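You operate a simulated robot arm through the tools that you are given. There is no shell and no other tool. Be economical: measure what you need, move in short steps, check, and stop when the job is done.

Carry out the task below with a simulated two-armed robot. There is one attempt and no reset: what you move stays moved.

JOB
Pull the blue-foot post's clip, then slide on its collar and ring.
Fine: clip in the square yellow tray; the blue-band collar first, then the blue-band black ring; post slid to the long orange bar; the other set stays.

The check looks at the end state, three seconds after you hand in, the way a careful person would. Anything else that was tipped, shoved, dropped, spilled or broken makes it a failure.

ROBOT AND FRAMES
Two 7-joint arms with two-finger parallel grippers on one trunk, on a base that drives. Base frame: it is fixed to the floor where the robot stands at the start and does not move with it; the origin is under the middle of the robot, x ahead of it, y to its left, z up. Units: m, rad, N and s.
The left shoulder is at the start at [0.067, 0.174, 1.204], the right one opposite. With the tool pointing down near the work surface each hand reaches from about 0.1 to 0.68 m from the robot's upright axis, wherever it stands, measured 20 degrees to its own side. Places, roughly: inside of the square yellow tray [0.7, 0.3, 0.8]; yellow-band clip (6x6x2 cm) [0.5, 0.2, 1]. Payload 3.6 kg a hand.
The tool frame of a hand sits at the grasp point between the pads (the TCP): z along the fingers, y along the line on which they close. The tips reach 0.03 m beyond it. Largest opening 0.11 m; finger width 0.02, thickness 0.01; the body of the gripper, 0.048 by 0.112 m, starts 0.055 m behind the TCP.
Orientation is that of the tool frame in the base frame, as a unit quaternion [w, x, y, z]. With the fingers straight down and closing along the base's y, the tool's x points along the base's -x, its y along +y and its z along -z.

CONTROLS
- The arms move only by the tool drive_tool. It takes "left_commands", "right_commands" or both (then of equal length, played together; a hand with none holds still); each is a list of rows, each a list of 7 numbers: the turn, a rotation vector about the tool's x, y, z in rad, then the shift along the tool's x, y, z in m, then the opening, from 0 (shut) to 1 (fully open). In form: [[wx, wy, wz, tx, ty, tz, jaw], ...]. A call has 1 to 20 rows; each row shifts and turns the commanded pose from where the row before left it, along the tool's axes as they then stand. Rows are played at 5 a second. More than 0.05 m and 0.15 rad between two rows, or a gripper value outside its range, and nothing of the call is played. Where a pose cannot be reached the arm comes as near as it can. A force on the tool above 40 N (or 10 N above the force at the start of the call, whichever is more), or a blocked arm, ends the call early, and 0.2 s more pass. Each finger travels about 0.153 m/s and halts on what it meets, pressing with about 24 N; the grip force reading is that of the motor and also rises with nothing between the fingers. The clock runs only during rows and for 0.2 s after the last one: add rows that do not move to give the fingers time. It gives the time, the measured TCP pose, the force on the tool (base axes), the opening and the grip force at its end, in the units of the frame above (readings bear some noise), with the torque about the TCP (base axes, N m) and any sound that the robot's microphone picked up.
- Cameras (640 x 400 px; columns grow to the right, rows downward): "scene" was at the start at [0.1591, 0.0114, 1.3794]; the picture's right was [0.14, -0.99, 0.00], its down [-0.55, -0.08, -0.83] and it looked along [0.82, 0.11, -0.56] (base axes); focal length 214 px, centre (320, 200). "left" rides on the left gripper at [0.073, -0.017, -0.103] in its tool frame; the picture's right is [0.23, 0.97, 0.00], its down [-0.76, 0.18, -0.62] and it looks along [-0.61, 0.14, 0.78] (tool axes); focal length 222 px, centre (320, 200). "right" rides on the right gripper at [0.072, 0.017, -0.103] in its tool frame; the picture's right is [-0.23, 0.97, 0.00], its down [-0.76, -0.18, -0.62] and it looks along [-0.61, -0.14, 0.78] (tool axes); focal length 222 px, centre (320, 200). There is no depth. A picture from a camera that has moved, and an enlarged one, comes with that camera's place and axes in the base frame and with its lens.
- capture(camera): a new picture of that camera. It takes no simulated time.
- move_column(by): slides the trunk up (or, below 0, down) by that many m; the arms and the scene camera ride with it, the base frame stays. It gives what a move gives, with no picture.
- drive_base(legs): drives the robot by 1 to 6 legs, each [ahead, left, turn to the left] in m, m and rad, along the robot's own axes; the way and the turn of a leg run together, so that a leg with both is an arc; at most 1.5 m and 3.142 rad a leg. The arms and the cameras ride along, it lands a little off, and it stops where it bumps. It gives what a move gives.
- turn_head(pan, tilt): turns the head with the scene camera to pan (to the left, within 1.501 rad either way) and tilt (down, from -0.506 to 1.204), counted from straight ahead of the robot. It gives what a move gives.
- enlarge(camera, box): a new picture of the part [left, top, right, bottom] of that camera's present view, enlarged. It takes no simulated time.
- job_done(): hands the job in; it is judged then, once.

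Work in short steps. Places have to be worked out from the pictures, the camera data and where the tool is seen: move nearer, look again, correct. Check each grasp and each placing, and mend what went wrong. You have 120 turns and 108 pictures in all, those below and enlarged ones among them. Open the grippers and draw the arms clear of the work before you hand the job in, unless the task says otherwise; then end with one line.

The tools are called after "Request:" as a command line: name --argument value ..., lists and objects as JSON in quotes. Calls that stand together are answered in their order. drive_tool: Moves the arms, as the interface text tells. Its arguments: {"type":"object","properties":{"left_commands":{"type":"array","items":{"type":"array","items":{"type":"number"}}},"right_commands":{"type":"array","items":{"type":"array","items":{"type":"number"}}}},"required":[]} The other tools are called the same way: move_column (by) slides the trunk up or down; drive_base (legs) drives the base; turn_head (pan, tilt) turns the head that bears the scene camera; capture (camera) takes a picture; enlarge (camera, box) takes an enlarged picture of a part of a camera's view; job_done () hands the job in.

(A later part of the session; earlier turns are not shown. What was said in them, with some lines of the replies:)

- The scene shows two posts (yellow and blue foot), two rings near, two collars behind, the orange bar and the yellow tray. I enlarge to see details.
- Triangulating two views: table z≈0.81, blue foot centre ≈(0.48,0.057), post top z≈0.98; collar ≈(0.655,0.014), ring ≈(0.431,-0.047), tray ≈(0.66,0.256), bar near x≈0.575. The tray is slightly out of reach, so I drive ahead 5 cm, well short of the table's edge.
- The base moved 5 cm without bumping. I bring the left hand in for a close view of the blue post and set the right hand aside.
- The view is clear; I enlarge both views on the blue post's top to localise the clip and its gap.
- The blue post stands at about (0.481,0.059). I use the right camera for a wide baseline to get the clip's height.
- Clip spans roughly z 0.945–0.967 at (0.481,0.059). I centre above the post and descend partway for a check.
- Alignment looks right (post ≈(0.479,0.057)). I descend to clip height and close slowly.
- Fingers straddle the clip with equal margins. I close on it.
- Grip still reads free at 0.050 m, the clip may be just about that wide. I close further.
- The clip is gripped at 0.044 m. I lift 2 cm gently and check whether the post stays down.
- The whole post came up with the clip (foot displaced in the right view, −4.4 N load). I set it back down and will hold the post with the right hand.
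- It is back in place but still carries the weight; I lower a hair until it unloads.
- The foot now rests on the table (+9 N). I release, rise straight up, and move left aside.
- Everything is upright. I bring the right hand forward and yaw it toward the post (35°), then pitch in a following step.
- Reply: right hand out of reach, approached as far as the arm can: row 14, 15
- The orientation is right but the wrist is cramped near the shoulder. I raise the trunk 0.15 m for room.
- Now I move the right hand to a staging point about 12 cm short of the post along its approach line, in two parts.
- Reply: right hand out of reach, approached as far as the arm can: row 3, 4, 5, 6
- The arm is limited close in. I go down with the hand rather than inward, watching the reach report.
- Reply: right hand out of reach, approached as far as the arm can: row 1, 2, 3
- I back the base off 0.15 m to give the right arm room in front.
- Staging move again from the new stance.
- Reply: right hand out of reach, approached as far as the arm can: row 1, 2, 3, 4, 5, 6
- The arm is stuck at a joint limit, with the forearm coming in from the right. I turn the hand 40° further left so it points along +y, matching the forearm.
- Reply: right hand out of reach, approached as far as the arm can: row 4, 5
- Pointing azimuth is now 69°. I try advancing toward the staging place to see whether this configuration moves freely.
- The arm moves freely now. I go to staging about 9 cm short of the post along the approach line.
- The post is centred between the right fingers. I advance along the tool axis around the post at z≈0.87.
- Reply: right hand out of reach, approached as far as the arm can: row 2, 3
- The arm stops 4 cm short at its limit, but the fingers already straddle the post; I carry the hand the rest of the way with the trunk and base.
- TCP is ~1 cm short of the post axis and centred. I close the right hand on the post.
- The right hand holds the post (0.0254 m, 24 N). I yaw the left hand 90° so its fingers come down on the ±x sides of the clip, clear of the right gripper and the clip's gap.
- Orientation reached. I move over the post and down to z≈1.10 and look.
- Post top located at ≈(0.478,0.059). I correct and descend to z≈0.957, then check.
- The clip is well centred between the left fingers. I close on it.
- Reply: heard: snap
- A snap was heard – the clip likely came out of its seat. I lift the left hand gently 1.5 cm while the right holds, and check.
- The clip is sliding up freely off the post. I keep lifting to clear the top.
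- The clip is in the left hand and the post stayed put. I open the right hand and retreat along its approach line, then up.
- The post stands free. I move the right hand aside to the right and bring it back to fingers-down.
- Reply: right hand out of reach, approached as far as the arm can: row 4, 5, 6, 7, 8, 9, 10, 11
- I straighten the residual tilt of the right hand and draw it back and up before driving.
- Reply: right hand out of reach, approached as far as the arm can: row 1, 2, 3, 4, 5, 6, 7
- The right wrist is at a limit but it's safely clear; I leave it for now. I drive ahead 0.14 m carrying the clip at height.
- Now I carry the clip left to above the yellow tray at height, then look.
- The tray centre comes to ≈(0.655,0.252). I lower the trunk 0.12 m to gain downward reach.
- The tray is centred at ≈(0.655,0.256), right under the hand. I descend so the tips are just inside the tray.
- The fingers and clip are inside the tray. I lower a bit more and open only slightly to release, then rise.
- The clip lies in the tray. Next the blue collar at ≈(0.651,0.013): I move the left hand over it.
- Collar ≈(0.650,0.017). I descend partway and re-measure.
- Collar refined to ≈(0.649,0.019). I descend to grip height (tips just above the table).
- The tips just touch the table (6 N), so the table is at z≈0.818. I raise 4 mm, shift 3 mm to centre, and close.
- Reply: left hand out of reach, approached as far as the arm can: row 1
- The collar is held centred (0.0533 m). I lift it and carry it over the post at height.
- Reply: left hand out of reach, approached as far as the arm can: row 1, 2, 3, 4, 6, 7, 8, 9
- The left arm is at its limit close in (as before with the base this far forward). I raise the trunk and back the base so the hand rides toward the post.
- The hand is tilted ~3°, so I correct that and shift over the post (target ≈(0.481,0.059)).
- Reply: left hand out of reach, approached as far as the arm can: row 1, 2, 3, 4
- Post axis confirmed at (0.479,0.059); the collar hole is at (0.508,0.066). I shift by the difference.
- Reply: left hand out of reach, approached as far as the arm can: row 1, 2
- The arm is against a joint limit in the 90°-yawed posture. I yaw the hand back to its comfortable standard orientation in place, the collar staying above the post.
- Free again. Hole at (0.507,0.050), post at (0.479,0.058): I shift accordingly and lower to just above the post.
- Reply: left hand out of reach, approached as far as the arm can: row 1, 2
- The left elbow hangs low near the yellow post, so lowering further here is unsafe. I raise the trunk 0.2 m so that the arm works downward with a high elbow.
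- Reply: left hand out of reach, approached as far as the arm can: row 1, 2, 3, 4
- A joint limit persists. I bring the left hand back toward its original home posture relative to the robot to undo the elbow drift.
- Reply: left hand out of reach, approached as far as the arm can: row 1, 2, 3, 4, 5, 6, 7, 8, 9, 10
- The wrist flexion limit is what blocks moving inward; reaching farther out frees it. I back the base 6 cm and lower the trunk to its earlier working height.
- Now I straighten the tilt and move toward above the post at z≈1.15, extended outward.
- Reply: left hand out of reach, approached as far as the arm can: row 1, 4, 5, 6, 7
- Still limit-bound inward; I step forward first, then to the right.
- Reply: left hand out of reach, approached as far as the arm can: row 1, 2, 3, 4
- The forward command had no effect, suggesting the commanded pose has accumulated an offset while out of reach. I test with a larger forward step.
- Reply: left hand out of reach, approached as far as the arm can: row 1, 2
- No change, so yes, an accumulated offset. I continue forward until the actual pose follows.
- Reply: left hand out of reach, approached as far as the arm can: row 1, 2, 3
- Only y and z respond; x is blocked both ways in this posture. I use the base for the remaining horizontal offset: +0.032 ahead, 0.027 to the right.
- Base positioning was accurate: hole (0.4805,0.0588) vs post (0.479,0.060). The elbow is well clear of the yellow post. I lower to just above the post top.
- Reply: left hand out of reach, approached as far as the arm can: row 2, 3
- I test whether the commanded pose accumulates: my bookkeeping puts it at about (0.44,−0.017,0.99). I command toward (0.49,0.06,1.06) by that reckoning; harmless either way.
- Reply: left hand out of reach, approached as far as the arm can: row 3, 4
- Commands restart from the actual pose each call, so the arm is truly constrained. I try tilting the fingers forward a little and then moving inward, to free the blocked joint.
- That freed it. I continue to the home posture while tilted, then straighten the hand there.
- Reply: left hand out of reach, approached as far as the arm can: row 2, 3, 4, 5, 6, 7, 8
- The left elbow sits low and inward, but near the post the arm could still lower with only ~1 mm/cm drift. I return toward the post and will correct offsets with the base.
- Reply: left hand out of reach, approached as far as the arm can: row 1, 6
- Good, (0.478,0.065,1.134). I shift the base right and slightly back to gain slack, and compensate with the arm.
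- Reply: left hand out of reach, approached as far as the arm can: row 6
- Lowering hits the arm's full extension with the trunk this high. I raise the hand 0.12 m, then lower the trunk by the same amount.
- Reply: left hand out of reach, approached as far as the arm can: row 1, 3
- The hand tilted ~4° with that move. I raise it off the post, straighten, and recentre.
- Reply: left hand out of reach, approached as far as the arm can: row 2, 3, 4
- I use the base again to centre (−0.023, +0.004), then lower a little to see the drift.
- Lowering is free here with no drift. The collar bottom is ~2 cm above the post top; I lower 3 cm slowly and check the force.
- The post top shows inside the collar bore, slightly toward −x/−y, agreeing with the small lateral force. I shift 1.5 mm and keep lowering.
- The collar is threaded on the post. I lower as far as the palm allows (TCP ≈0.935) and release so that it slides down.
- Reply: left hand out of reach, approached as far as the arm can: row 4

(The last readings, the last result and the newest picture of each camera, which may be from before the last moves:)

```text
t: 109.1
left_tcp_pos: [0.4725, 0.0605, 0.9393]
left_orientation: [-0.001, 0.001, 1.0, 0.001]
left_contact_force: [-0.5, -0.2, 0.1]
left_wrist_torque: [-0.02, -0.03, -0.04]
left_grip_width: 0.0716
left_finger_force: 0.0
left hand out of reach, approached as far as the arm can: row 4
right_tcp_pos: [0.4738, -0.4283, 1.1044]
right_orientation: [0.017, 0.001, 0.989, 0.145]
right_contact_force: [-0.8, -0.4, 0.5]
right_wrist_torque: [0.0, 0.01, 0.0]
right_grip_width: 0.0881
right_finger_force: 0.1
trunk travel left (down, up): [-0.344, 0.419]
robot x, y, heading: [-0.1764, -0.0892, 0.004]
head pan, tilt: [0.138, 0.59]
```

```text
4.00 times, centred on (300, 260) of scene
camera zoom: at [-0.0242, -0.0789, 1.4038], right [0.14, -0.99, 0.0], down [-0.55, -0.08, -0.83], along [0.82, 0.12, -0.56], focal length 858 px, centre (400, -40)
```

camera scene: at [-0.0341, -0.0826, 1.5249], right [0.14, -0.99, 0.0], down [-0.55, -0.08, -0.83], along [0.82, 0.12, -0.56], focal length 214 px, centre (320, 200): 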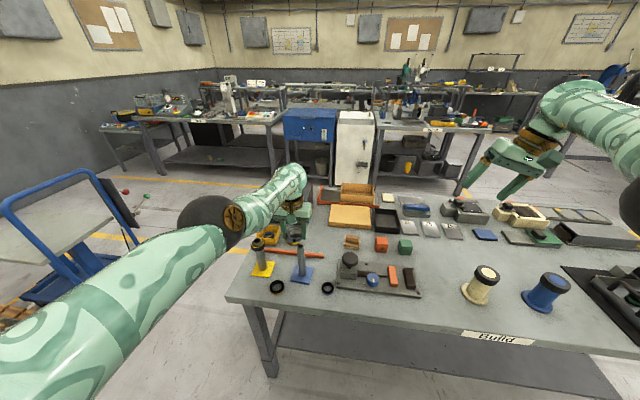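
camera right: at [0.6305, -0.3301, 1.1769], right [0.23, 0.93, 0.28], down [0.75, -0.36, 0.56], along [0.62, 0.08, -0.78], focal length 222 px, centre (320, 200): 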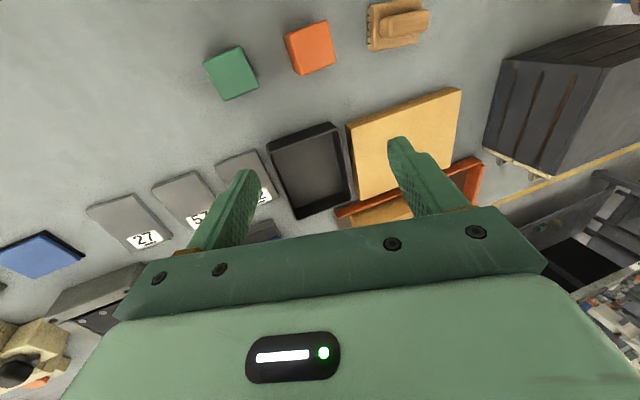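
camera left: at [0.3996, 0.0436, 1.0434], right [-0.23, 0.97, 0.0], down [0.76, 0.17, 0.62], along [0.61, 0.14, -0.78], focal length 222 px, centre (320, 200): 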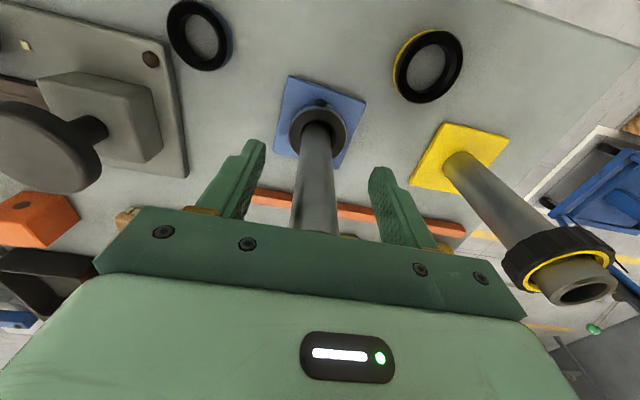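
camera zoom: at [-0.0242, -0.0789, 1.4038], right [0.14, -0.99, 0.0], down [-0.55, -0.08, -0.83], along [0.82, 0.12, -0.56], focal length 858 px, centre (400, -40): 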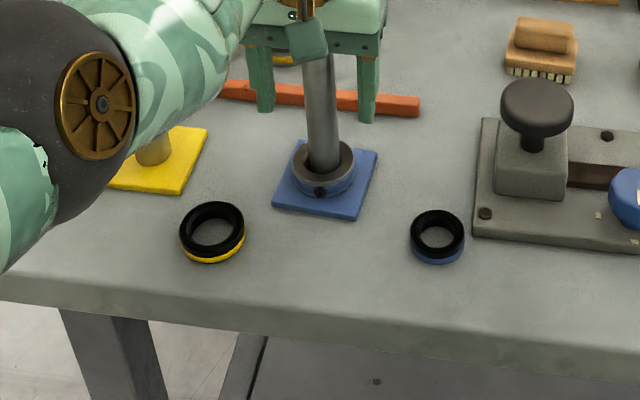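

The collar sits on the blue foot. Next I open a bit more, rise above the post, and use the base to carry the hand over the blue ring at ≈(0.431,−0.047).

Request:
drive_tool --left_commands '[[0, 0, 0, 0, 0, -0.03, 0.65], [0, 0, 0, 0, 0, -0.04, 0.65], [0, 0, 0, 0, 0, -0.04, 0.8], [0, 0, 0, 0, 0, -0.02, 0.8], [0, 0, 0, 0, 0, 0, 0.8]]'

Request:
drive_base --legs '[[-0.042, -0.107, 0]]'

Request:
capture --camera "left"

```text
t: 110.3
left_tcp_pos: [0.4736, 0.0591, 1.0688]
left_orientation: [-0.001, 0.001, 1.0, 0.001]
left_contact_force: [-0.2, -0.1, 0.4]
left_wrist_torque: [0.0, -0.02, 0.01]
left_grip_width: 0.088
left_finger_force: 0.0
right_tcp_pos: [0.4739, -0.4272, 1.1047]
right_orientation: [0.017, 0.0, 0.989, 0.147]
right_contact_force: [-0.2, 0.5, 0.6]
right_wrist_torque: [0.02, 0.04, -0.01]
right_grip_width: 0.0879
right_finger_force: 0.1
trunk travel left (down, up): [-0.344, 0.419]
robot x, y, heading: [-0.1722, -0.0881, -0.005]
head pan, tilt: [0.138, 0.59]
```

```text
t: 111.5
left_tcp_pos: [0.4304, -0.0478, 1.0684]
left_orientation: [-0.001, 0.001, 1.0, 0.002]
left_contact_force: [1.1, 0.4, 0.3]
left_wrist_torque: [0.01, 0.0, 0.0]
left_grip_width: 0.0879
left_finger_force: 0.0
right_tcp_pos: [0.43, -0.5345, 1.1047]
right_orientation: [0.016, 0.0, 0.989, 0.147]
right_contact_force: [0.2, 0.1, -0.6]
right_wrist_torque: [0.06, -0.03, 0.04]
right_grip_width: 0.0879
right_finger_force: 0.0
trunk travel left (down, up): [-0.344, 0.419]
robot x, y, heading: [-0.2146, -0.1932, 0.002]
head pan, tilt: [0.138, 0.59]
```

```text
25 pictures are left
camera left: at [0.3576, -0.0639, 1.172], right [-0.22, 0.97, 0.0], down [0.76, 0.17, 0.62], along [0.61, 0.14, -0.78], focal length 222 px, centre (320, 200)
```

left: 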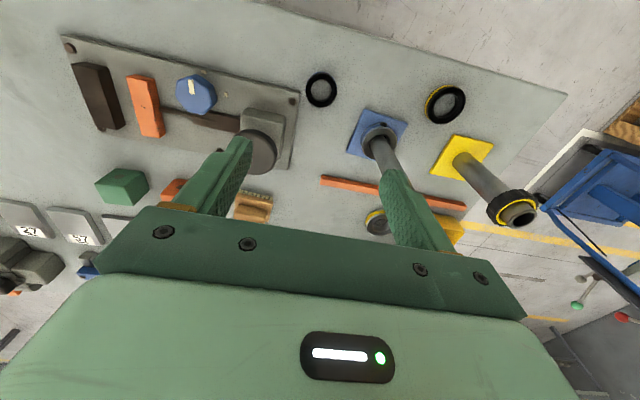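

Ring at ≈(0.425,−0.044). I lower 0.12 m with the arm and re-measure.

Request:
drive_tool --left_commands '[[0, 0, 0, 0.002, 0.003, 0.03, 0.7], [0, 0, 0, 0, 0, 0.03, 0.7], [0, 0, 0, 0, 0, 0.03, 0.7], [0, 0, 0, 0, 0, 0.03, 0.7], [0, 0, 0, 0, 0, 0, 0.7]]'

Request:
capture --camera "left"

Request:
capture --camera "scene"

```text
t: 112.7
left_tcp_pos: [0.4262, -0.042, 0.9457]
left_orientation: [-0.001, 0.002, 1.0, 0.001]
left_contact_force: [-0.3, -0.8, 0.0]
left_wrist_torque: [0.04, -0.01, -0.02]
left_grip_width: 0.077
left_finger_force: 0.1
right_tcp_pos: [0.4297, -0.5325, 1.1047]
right_orientation: [0.017, 0.0, 0.989, 0.145]
right_contact_force: [0.2, 0.3, 0.4]
right_wrist_torque: [0.04, 0.04, -0.01]
right_grip_width: 0.0882
right_finger_force: 0.0
trunk travel left (down, up): [-0.344, 0.419]
robot x, y, heading: [-0.2139, -0.1953, -0.003]
head pan, tilt: [0.138, 0.59]
```

```text
24 pictures are left
camera left: at [0.3546, -0.06, 1.0509], right [-0.22, 0.97, 0.0], down [0.76, 0.17, 0.62], along [0.61, 0.14, -0.78], focal length 222 px, centre (320, 200)
```

left: 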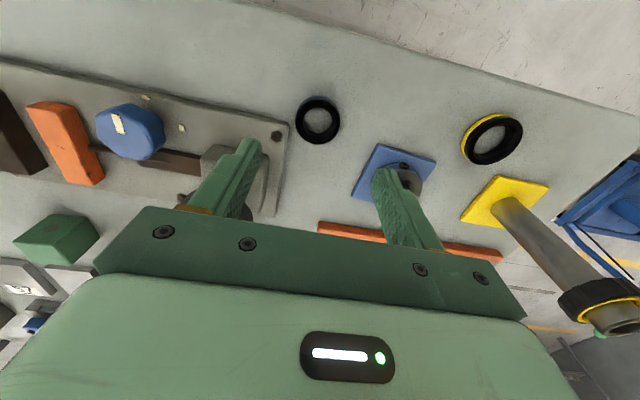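

```text
23 pictures are left
camera scene: at [-0.067, -0.1834, 1.4038], right [0.14, -0.99, 0.0], down [-0.55, -0.08, -0.83], along [0.82, 0.12, -0.56], focal length 214 px, centre (320, 200)
```

scene: 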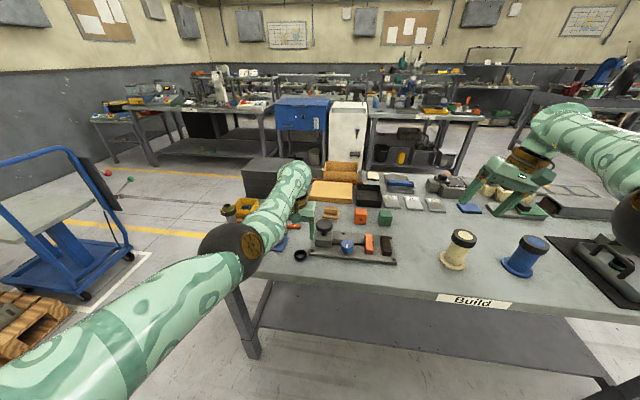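

The ring is at (0.426,−0.044), but the gadget plate's corner is near (0.434,−0.072), right where a fingertip would go. I yaw the hand 26° clockwise so that finger passes clear, and lower further.

Request:
drive_tool --left_commands '[[0, 0, 0.15, 0, 0, 0, 0.7], [0, 0, 0.15, 0, 0, 0, 0.7], [0, 0, 0.15, 0, -0.002, 0, 0.65], [0, 0, 0, 0, 0, 0.02, 0.65], [0, 0, 0, 0, 0, 0.02, 0.65], [0, 0, 0, 0, 0, 0, 0.65]]'

Request:
capture --camera "left"

```text
t: 114.1
left_tcp_pos: [0.423, -0.042, 0.9085]
left_orientation: [-0.002, 0.224, 0.975, 0.001]
left_contact_force: [-0.1, 0.0, 0.1]
left_wrist_torque: [0.02, 0.01, 0.01]
left_grip_width: 0.0714
left_finger_force: 0.0
left hand out of reach, approached as far as the arm can: row 5
right_tcp_pos: [0.429, -0.533, 1.1045]
right_orientation: [0.017, 0.0, 0.989, 0.146]
right_contact_force: [-0.1, -0.2, 0.1]
right_wrist_torque: [0.01, 0.01, -0.02]
right_grip_width: 0.088
right_finger_force: 0.1
trunk travel left (down, up): [-0.344, 0.419]
robot x, y, heading: [-0.2171, -0.1935, 0.003]
head pan, tilt: [0.138, 0.59]
```

```text
22 pictures are left
camera left: at [0.3495, -0.0256, 1.0117], right [0.22, 0.98, 0.0], down [0.76, -0.17, 0.62], along [0.61, -0.14, -0.78], focal length 222 px, centre (320, 200)
```

left: 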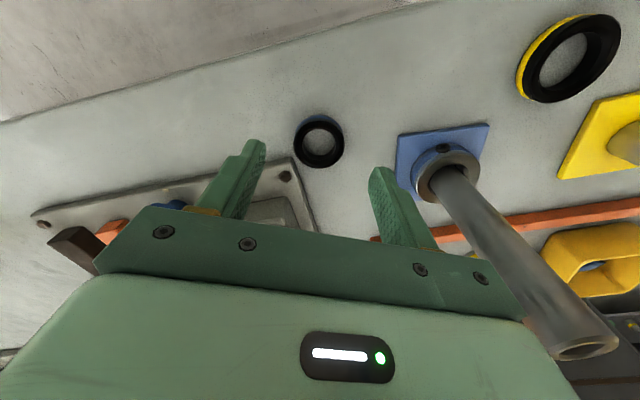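

Extension-limited again; I lower via the trunk by 4 cm and look at the result.

Request:
move_column --by -0.04

Request:
capture --camera "left"

```text
t: 115.0
left_tcp_pos: [0.4229, -0.0415, 0.8693]
left_orientation: [0.0, 0.226, 0.974, 0.001]
left_contact_force: [-0.1, -0.5, 0.6]
left_wrist_torque: [0.04, -0.03, -0.02]
left_grip_width: 0.0715
left_finger_force: 0.1
right_tcp_pos: [0.4364, -0.533, 1.0488]
right_orientation: [0.002, 0.003, 0.989, 0.147]
right_contact_force: [-0.5, 0.1, 0.2]
right_wrist_torque: [-0.02, -0.01, 0.02]
right_grip_width: 0.0878
right_finger_force: 0.2
trunk travel left (down, up): [-0.304, 0.459]
robot x, y, heading: [-0.22, -0.1943, -0.002]
head pan, tilt: [0.138, 0.59]
```

```text
21 pictures are left
camera left: at [0.3499, -0.025, 0.9729], right [0.22, 0.98, 0.0], down [0.76, -0.18, 0.62], along [0.61, -0.14, -0.78], focal length 222 px, centre (320, 200)
```

left: 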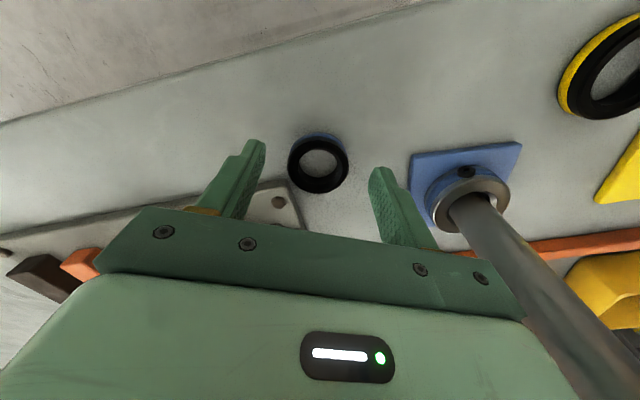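

Pure ride, well aligned: ring (0.425,−0.043). I lower another 1.4 cm by trunk, then close on the ring.

Request:
move_column --by -0.014

Request:
drive_tool --left_commands '[[0, 0, 0, 0, -0.001, 0, 0.55], [0, 0, 0, 0, 0, 0, 0.45], [0, 0, 0, 0, 0, 0, 0.3], [0, 0, 0, 0, 0, 0, 0.25], [0, 0, 0, 0, 0, 0, 0.25]]'

Request:
enlarge --camera "left" --box '[220, 100, 420, 240]'

```text
t: 115.6
left_tcp_pos: [0.4232, -0.0412, 0.8547]
left_orientation: [-0.001, 0.224, 0.975, 0.001]
left_contact_force: [0.0, -0.1, -0.8]
left_wrist_torque: [-0.03, -0.03, 0.0]
left_grip_width: 0.0713
left_finger_force: 0.0
right_tcp_pos: [0.44, -0.5345, 1.0306]
right_orientation: [-0.003, 0.002, 0.989, 0.147]
right_contact_force: [0.1, 0.4, -0.8]
right_wrist_torque: [0.01, -0.01, -0.01]
right_grip_width: 0.088
right_finger_force: 0.1
trunk travel left (down, up): [-0.29, 0.473]
robot x, y, heading: [-0.2153, -0.1949, -0.004]
head pan, tilt: [0.138, 0.59]
```

```text
t: 116.8
left_tcp_pos: [0.4228, -0.0429, 0.8543]
left_orientation: [-0.002, 0.225, 0.974, 0.002]
left_contact_force: [-0.4, 0.3, 2.5]
left_wrist_torque: [0.04, 0.01, 0.01]
left_grip_width: 0.043
left_finger_force: 23.4
right_tcp_pos: [0.4402, -0.5334, 1.0306]
right_orientation: [-0.003, 0.002, 0.989, 0.147]
right_contact_force: [0.3, 0.2, 0.2]
right_wrist_torque: [0.0, -0.01, 0.01]
right_grip_width: 0.0882
right_finger_force: 0.0
trunk travel left (down, up): [-0.29, 0.473]
robot x, y, heading: [-0.217, -0.1957, 0.002]
head pan, tilt: [0.138, 0.59]
```

```text
2.86 times, centred on (320, 170) of left
camera zoom: at [0.3502, -0.0263, 0.9575], right [0.22, 0.98, 0.0], down [0.76, -0.17, 0.62], along [0.61, -0.14, -0.78], focal length 635 px, centre (320, 286)
```

zoom: 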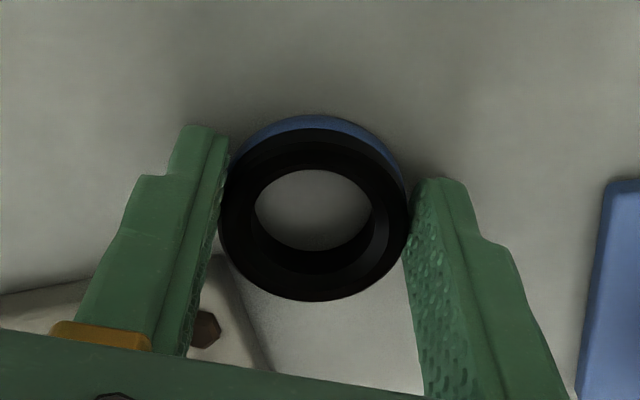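

The ring is held (0.043 m). I lift it by trunk and arm to clear the post top.

Request:
move_column --by 0.054

Request:
drive_tool --left_commands '[[0, 0, 0, 0, 0, -0.04, 0.25], [0, 0, 0, 0, 0, -0.04, 0.25], [0, 0, 0, 0, 0, -0.04, 0.25], [0, 0, 0, 0, 0, -0.03, 0.25], [0, 0, 0, 0, 0, 0, 0.25]]'

```text
t: 117.7
left_tcp_pos: [0.4241, -0.0415, 0.907]
left_orientation: [-0.001, 0.225, 0.974, 0.0]
left_contact_force: [0.6, 1.4, -1.0]
left_wrist_torque: [-0.03, -0.03, -0.01]
left_grip_width: 0.0429
left_finger_force: 24.0
right_tcp_pos: [0.4311, -0.5335, 1.1086]
right_orientation: [0.017, -0.001, 0.989, 0.148]
right_contact_force: [0.6, 0.0, -0.2]
right_wrist_torque: [0.01, 0.0, 0.02]
right_grip_width: 0.0879
right_finger_force: 0.0
trunk travel left (down, up): [-0.344, 0.419]
robot x, y, heading: [-0.2157, -0.197, 0.002]
head pan, tilt: [0.138, 0.59]
```

```text
t: 118.9
left_tcp_pos: [0.4246, -0.0426, 1.0606]
left_orientation: [-0.002, 0.224, 0.975, 0.001]
left_contact_force: [-0.1, 0.0, -1.8]
left_wrist_torque: [-0.04, 0.0, 0.03]
left_grip_width: 0.0427
left_finger_force: 24.2
right_tcp_pos: [0.4311, -0.5329, 1.1083]
right_orientation: [0.017, -0.001, 0.989, 0.147]
right_contact_force: [-0.4, 0.6, 0.3]
right_wrist_torque: [-0.02, 0.02, 0.0]
right_grip_width: 0.0881
right_finger_force: 0.0
trunk travel left (down, up): [-0.344, 0.419]
robot x, y, heading: [-0.2144, -0.1929, 0.004]
head pan, tilt: [0.138, 0.59]
```

Raised to 1.06. I drive the base so the ring comes over the post: (+0.055, +0.103).

Request:
drive_base --legs '[[0.055, 0.103, 0]]'

Request:
enlarge --camera "left" --box '[220, 40, 420, 240]'

Request:
enlarge --camera "scene" --box '[250, 190, 370, 290]'

```text
t: 120.2
left_tcp_pos: [0.4764, 0.0628, 1.0619]
left_orientation: [-0.002, 0.224, 0.975, 0.0]
left_contact_force: [-0.3, 0.2, -2.5]
left_wrist_torque: [-0.02, 0.04, 0.02]
left_grip_width: 0.0428
left_finger_force: 24.1
right_tcp_pos: [0.4843, -0.4287, 1.1084]
right_orientation: [0.017, -0.002, 0.989, 0.147]
right_contact_force: [0.7, 0.1, -0.6]
right_wrist_torque: [-0.03, 0.02, -0.02]
right_grip_width: 0.0877
right_finger_force: 0.1
trunk travel left (down, up): [-0.344, 0.419]
robot x, y, heading: [-0.1649, -0.0903, 0.003]
head pan, tilt: [0.138, 0.59]
```

```text
2.00 times, centred on (320, 140) of left
camera zoom: at [0.4043, 0.0787, 1.1647], right [0.22, 0.98, 0.0], down [0.76, -0.17, 0.62], along [0.61, -0.14, -0.78], focal length 444 px, centre (320, 320)
```

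zoom: 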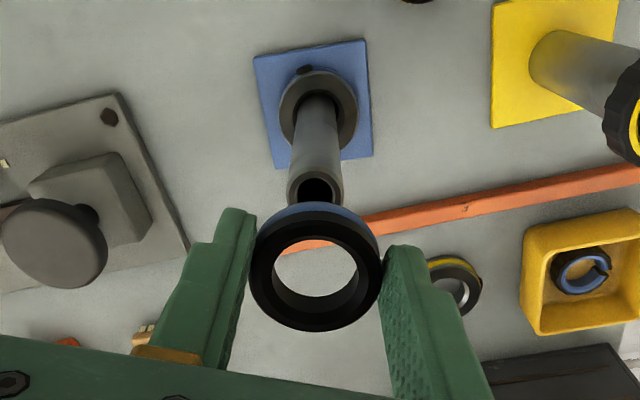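

```text
4.00 times, centred on (310, 240) of scene
camera zoom: at [-0.0133, -0.078, 1.4037], right [0.14, -0.99, 0.0], down [-0.55, -0.08, -0.83], along [0.82, 0.12, -0.56], focal length 858 px, centre (360, 40)
```

zoom: 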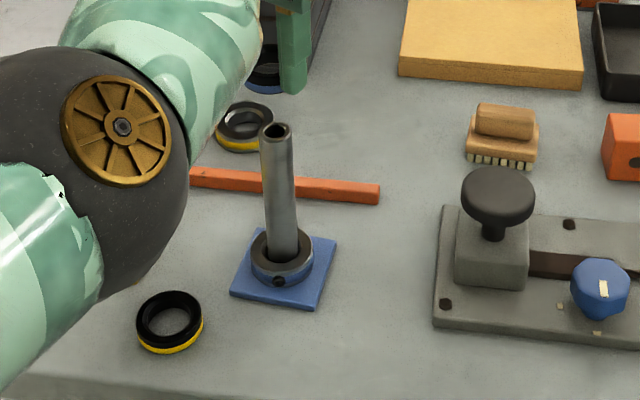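

Post−hole offset ≈(+2,−2) mm. I correct and lower to just above the post for a finer look.

Request:
drive_tool --left_commands '[[0, 0, 0, -0.0027, -0.0009, 0.015, 0.25], [0, 0, 0, 0, 0, 0.015, 0.25], [0, 0, 0, 0, 0, 0.012, 0.25], [0, 0, 0, 0, 0, 0, 0.25], [0, 0, 0, 0, 0, 0, 0.25]]'

Request:
enlarge --camera "left" --box '[260, 100, 380, 220]'

```text
t: 121.4
left_tcp_pos: [0.4791, 0.0603, 1.0206]
left_orientation: [-0.002, 0.224, 0.975, 0.001]
left_contact_force: [-0.3, 0.0, -0.8]
left_wrist_torque: [-0.01, -0.01, -0.03]
left_grip_width: 0.0429
left_finger_force: 23.5
right_tcp_pos: [0.4838, -0.4295, 1.1078]
right_orientation: [0.017, -0.002, 0.989, 0.147]
right_contact_force: [0.4, -0.1, 0.0]
right_wrist_torque: [-0.02, 0.03, -0.03]
right_grip_width: 0.0879
right_finger_force: 0.1
trunk travel left (down, up): [-0.344, 0.419]
robot x, y, heading: [-0.1677, -0.0917, 0.002]
head pan, tilt: [0.138, 0.59]
```

```text
3.33 times, centred on (320, 160) of left
camera zoom: at [0.4056, 0.0774, 1.1236], right [0.22, 0.98, 0.0], down [0.76, -0.17, 0.62], along [0.61, -0.13, -0.78], focal length 740 px, centre (320, 333)
```

zoom: 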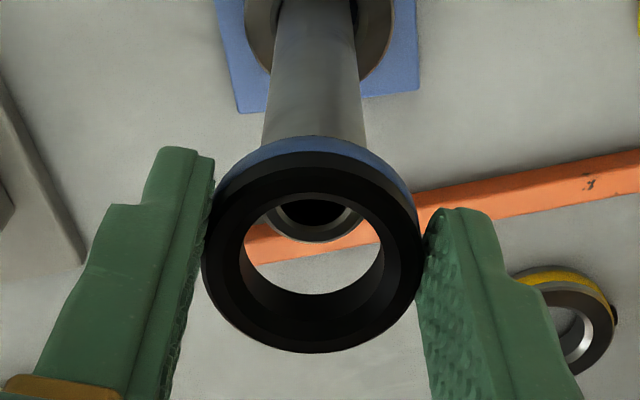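

Lateral alignment matches; along x the post seems ~3 mm further. I shift +3 mm and lower to light contact, watching force.

Request:
drive_tool --left_commands '[[0, 0, 0, -0.0031, 0.0004, 0.004, 0.25], [0, 0, 0, 0, 0, 0.004, 0.25], [0, 0, 0, 0, 0, 0.003, 0.25], [0, 0, 0, 0, 0, 0.002, 0.25], [0, 0, 0, 0, 0, 0, 0.25]]'

Request:
enlarge --camera "left" --box '[260, 100, 380, 220]'

```text
t: 122.6
left_tcp_pos: [0.4811, 0.0587, 1.0077]
left_orientation: [-0.001, 0.223, 0.975, 0.001]
left_contact_force: [-3.2, 1.5, 6.0]
left_wrist_torque: [0.1, 0.15, 0.01]
left_grip_width: 0.0431
left_finger_force: 24.0
right_tcp_pos: [0.4824, -0.428, 1.1084]
right_orientation: [0.018, -0.002, 0.989, 0.147]
right_contact_force: [0.4, -1.3, -0.1]
right_wrist_torque: [0.0, 0.01, -0.02]
right_grip_width: 0.0881
right_finger_force: 0.0
trunk travel left (down, up): [-0.344, 0.419]
robot x, y, heading: [-0.1641, -0.0891, 0.003]
head pan, tilt: [0.138, 0.59]
```

```text
3.33 times, centred on (320, 160) of left
camera zoom: at [0.408, 0.0751, 1.1116], right [0.22, 0.98, 0.0], down [0.76, -0.17, 0.62], along [0.61, -0.13, -0.78], focal length 740 px, centre (320, 333)
```

zoom: 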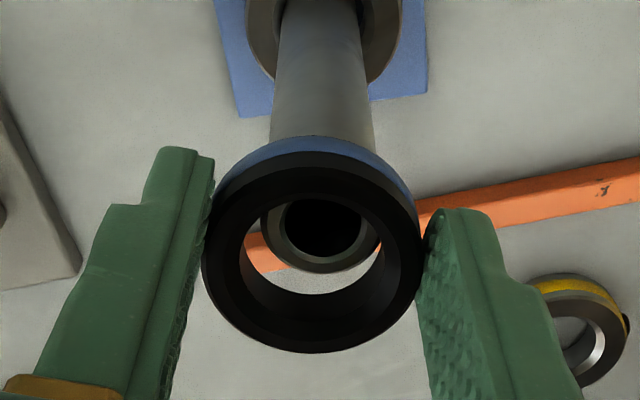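

Contact at the post rim: 6 N up with lateral force (−3.2,+1.5), so the ring should go toward −x/+y. I lift slightly, shift ~1.5 mm that way and press gently again.

Request:
drive_tool --left_commands '[[0, 0, 0, 0, 0, -0.003, 0.25], [0, 0, 0, 0.0018, 0.0005, 0, 0.25], [0, 0, 0, 0, 0, 0.003, 0.25], [0, 0, 0, 0, 0, 0.002, 0.25], [0, 0, 0, 0, 0, 0.002, 0.25], [0, 0, 0, 0, 0, 0, 0.25]]'

Request:
enlarge --camera "left" --box '[260, 100, 380, 220]'

```text
t: 124.0
left_tcp_pos: [0.4798, 0.0607, 1.0015]
left_orientation: [-0.002, 0.222, 0.975, 0.001]
left_contact_force: [-1.4, 2.0, -1.4]
left_wrist_torque: [0.07, 0.02, 0.07]
left_grip_width: 0.043
left_finger_force: 23.9
right_tcp_pos: [0.4843, -0.4288, 1.1092]
right_orientation: [0.018, -0.001, 0.989, 0.146]
right_contact_force: [-0.3, -0.6, -0.1]
right_wrist_torque: [-0.02, 0.04, 0.02]
right_grip_width: 0.0878
right_finger_force: 0.0
trunk travel left (down, up): [-0.344, 0.419]
robot x, y, heading: [-0.1619, -0.0895, 0.0]
head pan, tilt: [0.138, 0.59]
```

```text
3.33 times, centred on (320, 160) of left
camera zoom: at [0.4069, 0.0763, 1.1054], right [0.22, 0.98, 0.0], down [0.76, -0.17, 0.62], along [0.61, -0.14, -0.78], focal length 740 px, centre (320, 333)
```

zoom: 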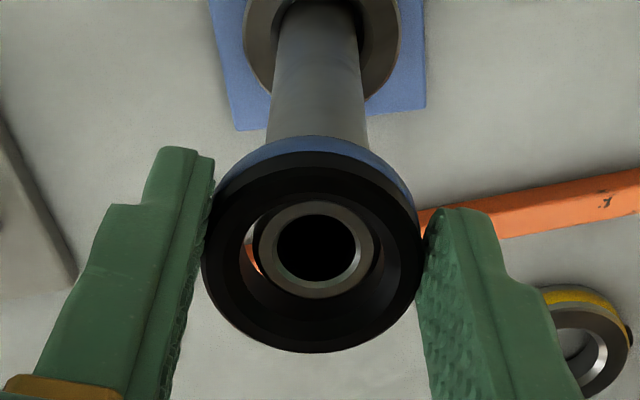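

The ring has entered the post (vertical force gone). I ease slightly toward −x/+y and continue down.

Request:
drive_tool --left_commands '[[0, 0, 0, 0.001, 0.0006, 0.002, 0.25], [0, 0, 0, 0, 0, 0.004, 0.25], [0, 0, 0, 0, 0, 0.005, 0.25], [0, 0, 0, 0, 0, 0.006, 0.25], [0, 0, 0, 0, 0, 0.006, 0.25], [0, 0, 0, 0, 0, 0, 0.25]]'

```text
t: 125.4
left_tcp_pos: [0.4796, 0.0628, 0.98]
left_orientation: [-0.001, 0.223, 0.975, 0.001]
left_contact_force: [-2.8, -0.1, 0.1]
left_wrist_torque: [-0.01, 0.1, 0.0]
left_grip_width: 0.0433
left_finger_force: 23.9
right_tcp_pos: [0.4849, -0.4288, 1.1087]
right_orientation: [0.017, -0.003, 0.989, 0.147]
right_contact_force: [-0.1, 0.4, -0.3]
right_wrist_torque: [0.01, 0.01, 0.02]
right_grip_width: 0.088
right_finger_force: 0.1
trunk travel left (down, up): [-0.344, 0.419]
robot x, y, heading: [-0.1643, -0.089, 0.001]
head pan, tilt: [0.138, 0.59]
```

Some residual −x force; I ease 1.5 mm in −x and continue to TCP ≈0.942, then release.

Request:
drive_tool --left_commands '[[0, 0, 0, 0.0015, -0.0007, 0.002, 0.25], [0, 0, 0, 0.0005, 0, 0.006, 0.25], [0, 0, 0, 0, 0, 0.008, 0.25], [0, 0, 0, 0, 0, 0.008, 0.25], [0, 0, 0, 0, 0, 0.008, 0.25], [0, 0, 0, 0, 0, 0.006, 0.25], [0, 0, 0, 0, 0, 0, 0.25]]'

```text
t: 127.0
left_tcp_pos: [0.4788, 0.0614, 0.9406]
left_orientation: [-0.002, 0.223, 0.975, 0.001]
left_contact_force: [0.4, -0.5, -0.9]
left_wrist_torque: [0.02, 0.01, 0.0]
left_grip_width: 0.0431
left_finger_force: 24.4
right_tcp_pos: [0.4833, -0.4281, 1.109]
right_orientation: [0.017, -0.001, 0.989, 0.147]
right_contact_force: [0.4, -0.7, 1.6]
right_wrist_torque: [-0.01, 0.02, 0.0]
right_grip_width: 0.0879
right_finger_force: 0.0
trunk travel left (down, up): [-0.344, 0.419]
robot x, y, heading: [-0.1653, -0.0901, 0.009]
head pan, tilt: [0.138, 0.59]
```

Forces are near zero at TCP 0.941. I release the ring and let it slide down the post.

Request:
drive_tool --left_commands '[[0, 0, 0, 0, 0, 0, 0.45], [0, 0, 0, 0, 0, 0, 0.6], [0, 0, 0, 0, 0, 0, 0.6], [0, 0, 0, 0, 0, 0, 0.6]]'

Request:
capture --camera "left"

Request:
enlarge --camera "scene" --box '[230, 200, 370, 300]'

```text
t: 128.0
left_tcp_pos: [0.4785, 0.0624, 0.9416]
left_orientation: [-0.001, 0.223, 0.975, 0.001]
left_contact_force: [0.0, -0.4, 1.2]
left_wrist_torque: [0.01, 0.03, -0.02]
left_grip_width: 0.066
left_finger_force: 0.0
right_tcp_pos: [0.4844, -0.4289, 1.1086]
right_orientation: [0.017, -0.002, 0.989, 0.147]
right_contact_force: [0.2, 0.6, -0.1]
right_wrist_torque: [0.0, 0.02, -0.02]
right_grip_width: 0.0881
right_finger_force: 0.0
trunk travel left (down, up): [-0.344, 0.419]
robot x, y, heading: [-0.1577, -0.0902, -0.002]
head pan, tilt: [0.138, 0.59]
```

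```text
14 pictures are left
camera left: at [0.4053, 0.0779, 1.0451], right [0.22, 0.98, 0.0], down [0.76, -0.17, 0.62], along [0.61, -0.14, -0.78], focal length 222 px, centre (320, 200)
```

left: 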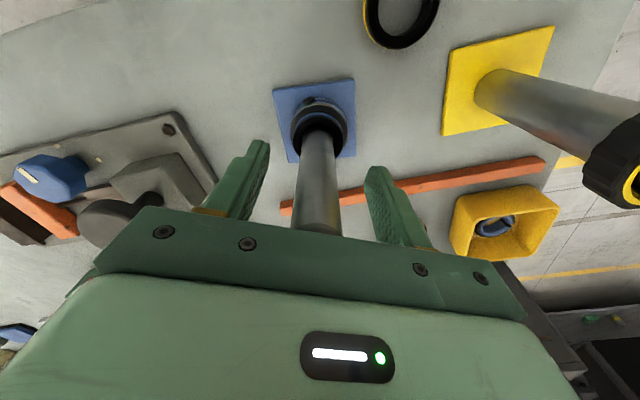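

```text
4.00 times, centred on (300, 250) of scene
camera zoom: at [-0.014, -0.0792, 1.4038], right [0.14, -0.99, 0.0], down [-0.55, -0.08, -0.83], along [0.82, 0.12, -0.56], focal length 858 px, centre (400, 0)
```

zoom: 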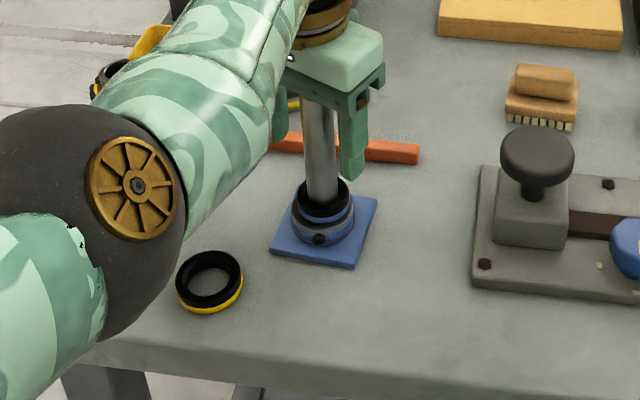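

Collar then ring are both seated on the blue foot. Now I grip the post for the slide.

Request:
drive_tool --left_commands '[[0, 0, 0, 0, 0, 0, 0.4], [0, 0, 0, 0, 0, 0, 0.28], [0, 0, 0, 0, 0, 0, 0.15], [0, 0, 0, 0, 0, 0, 0.15], [0, 0, 0, 0, 0, 0, 0.15]]'

```text
t: 129.2
left_tcp_pos: [0.4781, 0.0625, 0.9424]
left_orientation: [-0.002, 0.224, 0.975, 0.0]
left_contact_force: [-0.5, -2.7, 0.4]
left_wrist_torque: [-0.47, 0.29, -0.01]
left_grip_width: 0.0256
left_finger_force: 23.8
right_tcp_pos: [0.4837, -0.4281, 1.1092]
right_orientation: [0.017, -0.002, 0.989, 0.148]
right_contact_force: [0.0, 0.6, 0.7]
right_wrist_torque: [-0.01, -0.02, -0.03]
right_grip_width: 0.0882
right_finger_force: 0.2
trunk travel left (down, up): [-0.344, 0.419]
robot x, y, heading: [-0.1657, -0.0906, 0.007]
head pan, tilt: [0.138, 0.59]
```

Gripped (0.0256 m). I drive ahead 3.5 cm, sliding the post, then check the remaining gap.

Request:
drive_base --legs '[[0.035, 0, 0]]'

Request:
capture --camera "left"

Request:
enlarge --camera "scene" --box '[230, 180, 390, 300]'

```text
t: 130.0
left_tcp_pos: [0.5151, 0.0616, 0.9406]
left_orientation: [-0.001, 0.223, 0.975, 0.002]
left_contact_force: [-1.8, 0.7, 1.0]
left_wrist_torque: [-0.26, 0.07, -0.09]
left_grip_width: 0.0258
left_finger_force: 24.3
right_tcp_pos: [0.52, -0.4289, 1.1079]
right_orientation: [0.018, -0.003, 0.989, 0.146]
right_contact_force: [-0.3, 0.0, 0.1]
right_wrist_torque: [0.01, 0.01, -0.01]
right_grip_width: 0.0879
right_finger_force: 0.0
trunk travel left (down, up): [-0.344, 0.419]
robot x, y, heading: [-0.1316, -0.088, 0.001]
head pan, tilt: [0.138, 0.59]
```

```text
12 pictures are left
camera left: at [0.4419, 0.0778, 1.0446], right [0.22, 0.98, 0.0], down [0.76, -0.17, 0.62], along [0.61, -0.14, -0.78], focal length 222 px, centre (320, 200)
```

left: 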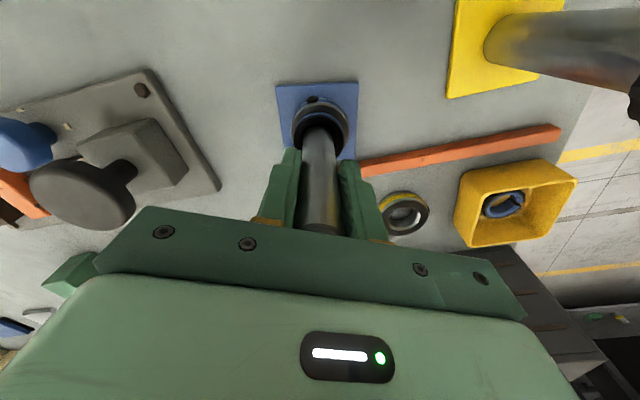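

```text
3.33 times, centred on (310, 240) of scene
camera zoom: at [0.0229, -0.079, 1.4035], right [0.14, -0.99, 0.0], down [-0.55, -0.08, -0.83], along [0.82, 0.12, -0.56], focal length 715 px, centre (353, 67)
```

zoom: 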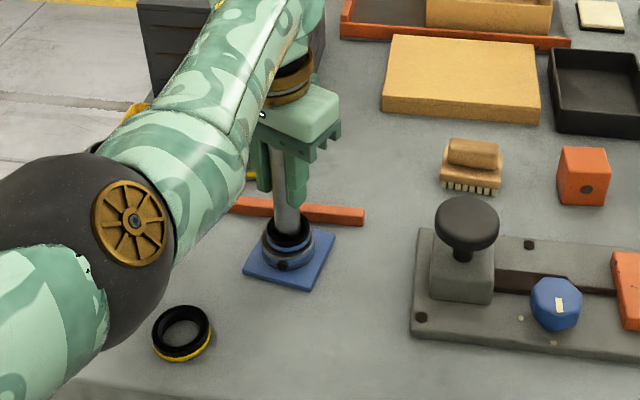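

The gap is now about 8 mm by estimate; I enlarge to measure it.

Request:
enlarge --camera "left" --box '[260, 70, 460, 195]'

Request:
enlarge --camera "scene" --box '[275, 220, 345, 275]'

```text
3.20 times, centred on (360, 132) of left
camera zoom: at [0.4419, 0.0778, 1.0446], right [0.22, 0.98, 0.0], down [0.76, -0.17, 0.62], along [0.61, -0.14, -0.78], focal length 711 px, centre (192, 416)
```

zoom: 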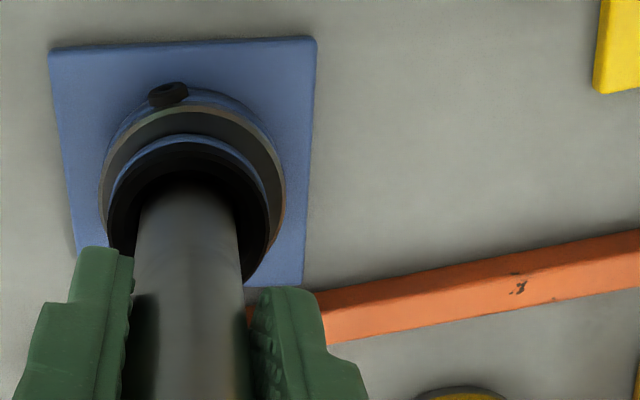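

```text
7.27 times, centred on (310, 248) of scene
camera zoom: at [0.0229, -0.079, 1.4035], right [0.14, -0.99, 0.0], down [-0.55, -0.08, -0.83], along [0.82, 0.12, -0.56], focal length 1560 px, centre (393, -146)
```

zoom: 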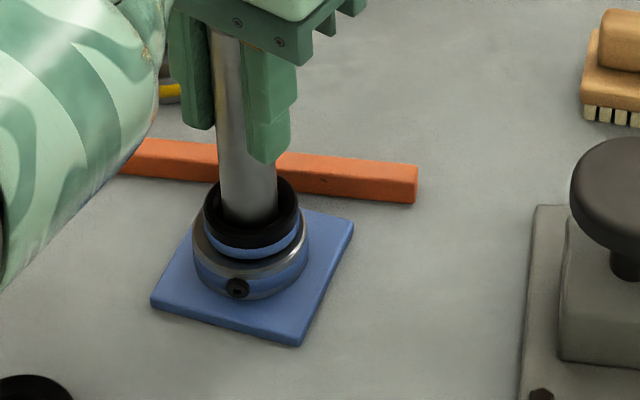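

The foot is rotated ~10° clockwise relative to the bar. I twist the gripped post back ~10° counterclockwise so its edge is parallel, then check.

Request:
drive_tool --left_commands '[[0, 0, -0.06, 0, 0, 0, 0.15], [0, 0, -0.06, 0, 0, 0, 0.15], [0, 0, -0.06, 0, 0, 0, 0.15], [0, 0, 0, 0, 0, 0, 0.15]]'

Request:
enlarge --camera "scene" --box '[275, 220, 345, 275]'

```text
t: 131.0
left_tcp_pos: [0.5144, 0.0624, 0.941]
left_orientation: [-0.002, 0.134, 0.991, 0.002]
left_contact_force: [-0.7, -0.9, -0.5]
left_wrist_torque: [-0.18, 0.2, -0.02]
left_grip_width: 0.0256
left_finger_force: 23.9
right_tcp_pos: [0.5189, -0.4289, 1.1081]
right_orientation: [0.017, -0.001, 0.989, 0.147]
right_contact_force: [1.1, -0.4, 0.2]
right_wrist_torque: [0.02, 0.02, -0.03]
right_grip_width: 0.0879
right_finger_force: 0.1
trunk travel left (down, up): [-0.344, 0.419]
robot x, y, heading: [-0.1303, -0.0887, 0.001]
head pan, tilt: [0.138, 0.59]
```

```text
7.27 times, centred on (310, 248) of scene
camera zoom: at [0.0215, -0.079, 1.4037], right [0.14, -0.99, 0.0], down [-0.55, -0.08, -0.83], along [0.82, 0.12, -0.56], focal length 1560 px, centre (393, -146)
```

zoom: 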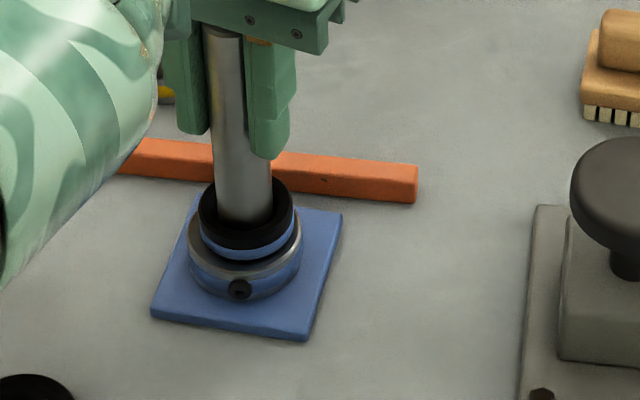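

Now parallel. The gap is ~19 mm; I drive 14 mm ahead and check.

Request:
drive_base --legs '[[0.014, 0, 0]]'

Request:
enlarge --camera "scene" --box '[275, 220, 345, 275]'

```text
t: 131.8
left_tcp_pos: [0.5272, 0.0647, 0.9413]
left_orientation: [-0.001, 0.134, 0.991, 0.002]
left_contact_force: [-0.8, 0.7, 0.1]
left_wrist_torque: [-0.1, 0.0, -0.02]
left_grip_width: 0.0254
left_finger_force: 24.0
right_tcp_pos: [0.5342, -0.4287, 1.1087]
right_orientation: [0.018, -0.001, 0.989, 0.146]
right_contact_force: [0.0, -0.9, -0.4]
right_wrist_torque: [-0.01, 0.01, -0.01]
right_grip_width: 0.0882
right_finger_force: 0.1
trunk travel left (down, up): [-0.344, 0.419]
robot x, y, heading: [-0.1162, -0.0912, 0.005]
head pan, tilt: [0.138, 0.59]
```

```text
7.27 times, centred on (310, 248) of scene
camera zoom: at [0.0363, -0.0786, 1.4037], right [0.14, -0.99, 0.0], down [-0.55, -0.08, -0.83], along [0.82, 0.12, -0.56], focal length 1560 px, centre (393, -146)
```

zoom: 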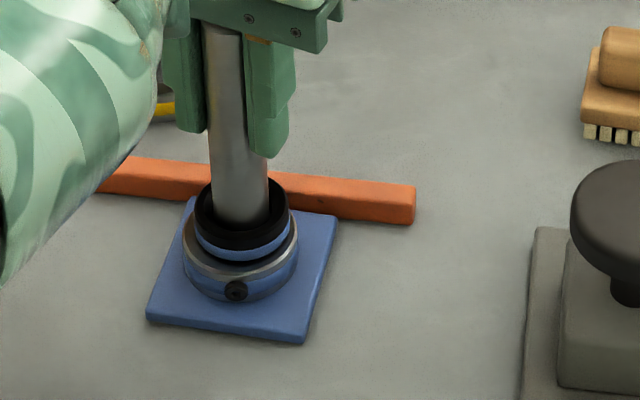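

Gap ≈7–8 mm now. I drive 6 mm more and check force and picture.

Request:
drive_base --legs '[[0.006, 0, 0]]'

Request:
enlarge --camera "left" --box '[260, 70, 460, 195]'

```text
t: 132.5
left_tcp_pos: [0.5339, 0.0628, 0.9415]
left_orientation: [0.0, 0.135, 0.991, 0.0]
left_contact_force: [-6.7, -2.5, 0.2]
left_wrist_torque: [-0.7, 0.55, 0.18]
left_grip_width: 0.0253
left_finger_force: 23.7
right_tcp_pos: [0.5383, -0.429, 1.1093]
right_orientation: [0.018, -0.002, 0.989, 0.148]
right_contact_force: [0.0, -0.7, 0.5]
right_wrist_torque: [0.08, 0.0, 0.01]
right_grip_width: 0.0881
right_finger_force: 0.0
trunk travel left (down, up): [-0.344, 0.419]
robot x, y, heading: [-0.1105, -0.0925, 0.004]
head pan, tilt: [0.138, 0.59]
```

```text
3.20 times, centred on (360, 132) of left
camera zoom: at [0.4586, 0.0661, 1.0454], right [0.04, 1.0, 0.0], down [0.78, -0.03, 0.62], along [0.62, -0.02, -0.78], focal length 711 px, centre (192, 416)
```

zoom: 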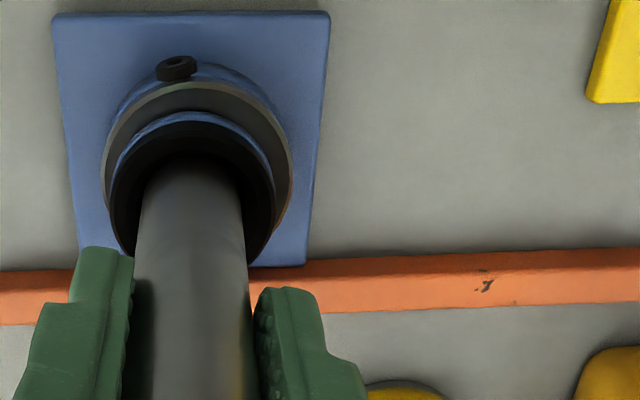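

Contact with the bar felt (−6.7 N in x) and seen; the foot is against the bar, edges parallel. I release and rise straight up.

Request:
drive_tool --left_commands '[[0, 0, 0, 0, 0, 0, 0.3], [0, 0, 0, 0, 0, 0, 0.5], [0, 0, 0, 0, 0, 0, 0.5], [0, 0, 0, 0, 0, -0.03, 0.5], [0, 0, 0, 0, 0, -0.04, 0.5], [0, 0, 0, 0, 0, -0.04, 0.5], [0, 0, 0, 0, 0, -0.04, 0.5], [0, 0, 0, 0, 0, 0, 0.5]]'

Request:
capture --camera "left"

```text
t: 134.3
left_tcp_pos: [0.5346, 0.0646, 1.0919]
left_orientation: [-0.002, 0.134, 0.991, 0.002]
left_contact_force: [-0.4, 0.0, 0.2]
left_wrist_torque: [-0.02, -0.01, 0.03]
left_grip_width: 0.055
left_finger_force: 0.0
right_tcp_pos: [0.5405, -0.4293, 1.1087]
right_orientation: [0.018, -0.002, 0.989, 0.146]
right_contact_force: [0.6, 0.1, 0.2]
right_wrist_torque: [0.01, 0.02, -0.01]
right_grip_width: 0.088
right_finger_force: 0.1
trunk travel left (down, up): [-0.344, 0.419]
robot x, y, heading: [-0.1097, -0.0931, 0.001]
head pan, tilt: [0.138, 0.59]
```

```text
5 pictures are left
camera left: at [0.4601, 0.0669, 1.1965], right [0.04, 1.0, 0.0], down [0.78, -0.03, 0.62], along [0.62, -0.02, -0.78], focal length 222 px, centre (320, 200)
```

left: 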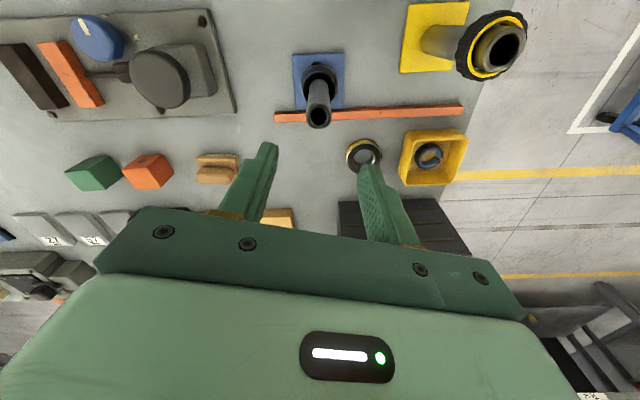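

Everything stands upright, the foot flush at the bar, clip in the tray. I raise the hand further and back the base off so both arms are clear of the table.

Request:
drive_tool --left_commands '[[0, 0, 0, 0, 0, -0.03, 0.5], [0, 0, 0, 0, 0, -0.03, 0.5], [0, 0, 0, 0, 0, 0, 0.5]]'

Request:
drive_base --legs '[[-0.35, 0, 0]]'

Request:
capture --camera "scene"

Request:
enlarge --camera "scene" --box '[220, 160, 360, 260]'

```text
t: 135.1
left_tcp_pos: [0.5348, 0.0643, 1.1529]
left_orientation: [-0.002, 0.135, 0.991, 0.001]
left_contact_force: [0.2, -0.4, -0.1]
left_wrist_torque: [0.01, 0.02, 0.01]
left_grip_width: 0.0551
left_finger_force: 0.0
right_tcp_pos: [0.539, -0.4285, 1.1086]
right_orientation: [0.018, -0.001, 0.989, 0.147]
right_contact_force: [-0.3, 0.1, 0.2]
right_wrist_torque: [0.01, -0.01, 0.01]
right_grip_width: 0.088
right_finger_force: 0.1
trunk travel left (down, up): [-0.344, 0.419]
robot x, y, heading: [-0.1111, -0.0881, 0.004]
head pan, tilt: [0.138, 0.59]
```

```text
t: 137.4
left_tcp_pos: [0.1794, 0.0601, 1.153]
left_orientation: [0.0, 0.138, 0.99, 0.001]
left_contact_force: [-0.2, -0.7, -0.1]
left_wrist_torque: [-0.05, 0.02, -0.01]
left_grip_width: 0.0551
left_finger_force: 0.1
right_tcp_pos: [0.1829, -0.4325, 1.1087]
right_orientation: [0.018, 0.001, 0.989, 0.147]
right_contact_force: [0.5, -0.4, 0.2]
right_wrist_torque: [0.01, 0.01, -0.02]
right_grip_width: 0.0879
right_finger_force: 0.0
trunk travel left (down, up): [-0.344, 0.419]
robot x, y, heading: [-0.4624, -0.0922, -0.005]
head pan, tilt: [0.138, 0.59]
```

```text
4 pictures are left
camera scene: at [-0.314, -0.0801, 1.4039], right [0.14, -0.99, 0.0], down [-0.55, -0.08, -0.83], along [0.82, 0.11, -0.56], focal length 214 px, centre (320, 200)
```

scene: 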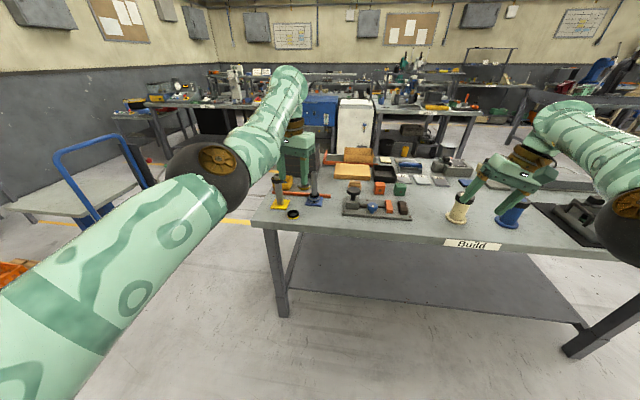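

```text
4.00 times, centred on (290, 210) of scene
camera zoom: at [-0.314, -0.0801, 1.4039], right [0.14, -0.99, 0.0], down [-0.55, -0.08, -0.83], along [0.82, 0.11, -0.56], focal length 858 px, centre (440, 160)
```

zoom: 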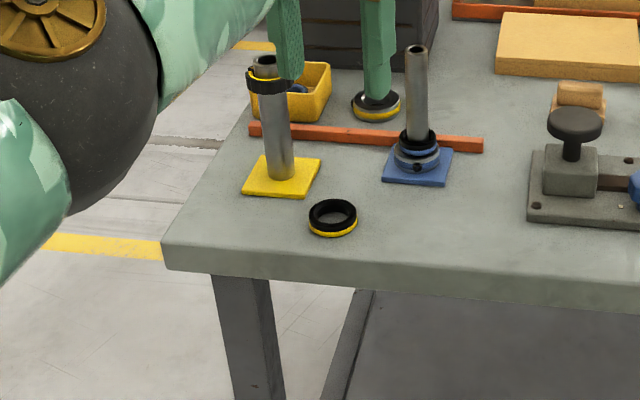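

The final view shows the blue post against the bar with its collar below its ring, the clip in the tray, and the yellow set untouched. Both hands are open and clear, so I hand in.

Request:
job_done

```text
The job is handed in.
```

The job is handed in: the blue clip is in the yellow tray, the blue-band collar and then the blue-band ring are on the post, the post's foot is against the orange bar, and the yellow set was left alone.
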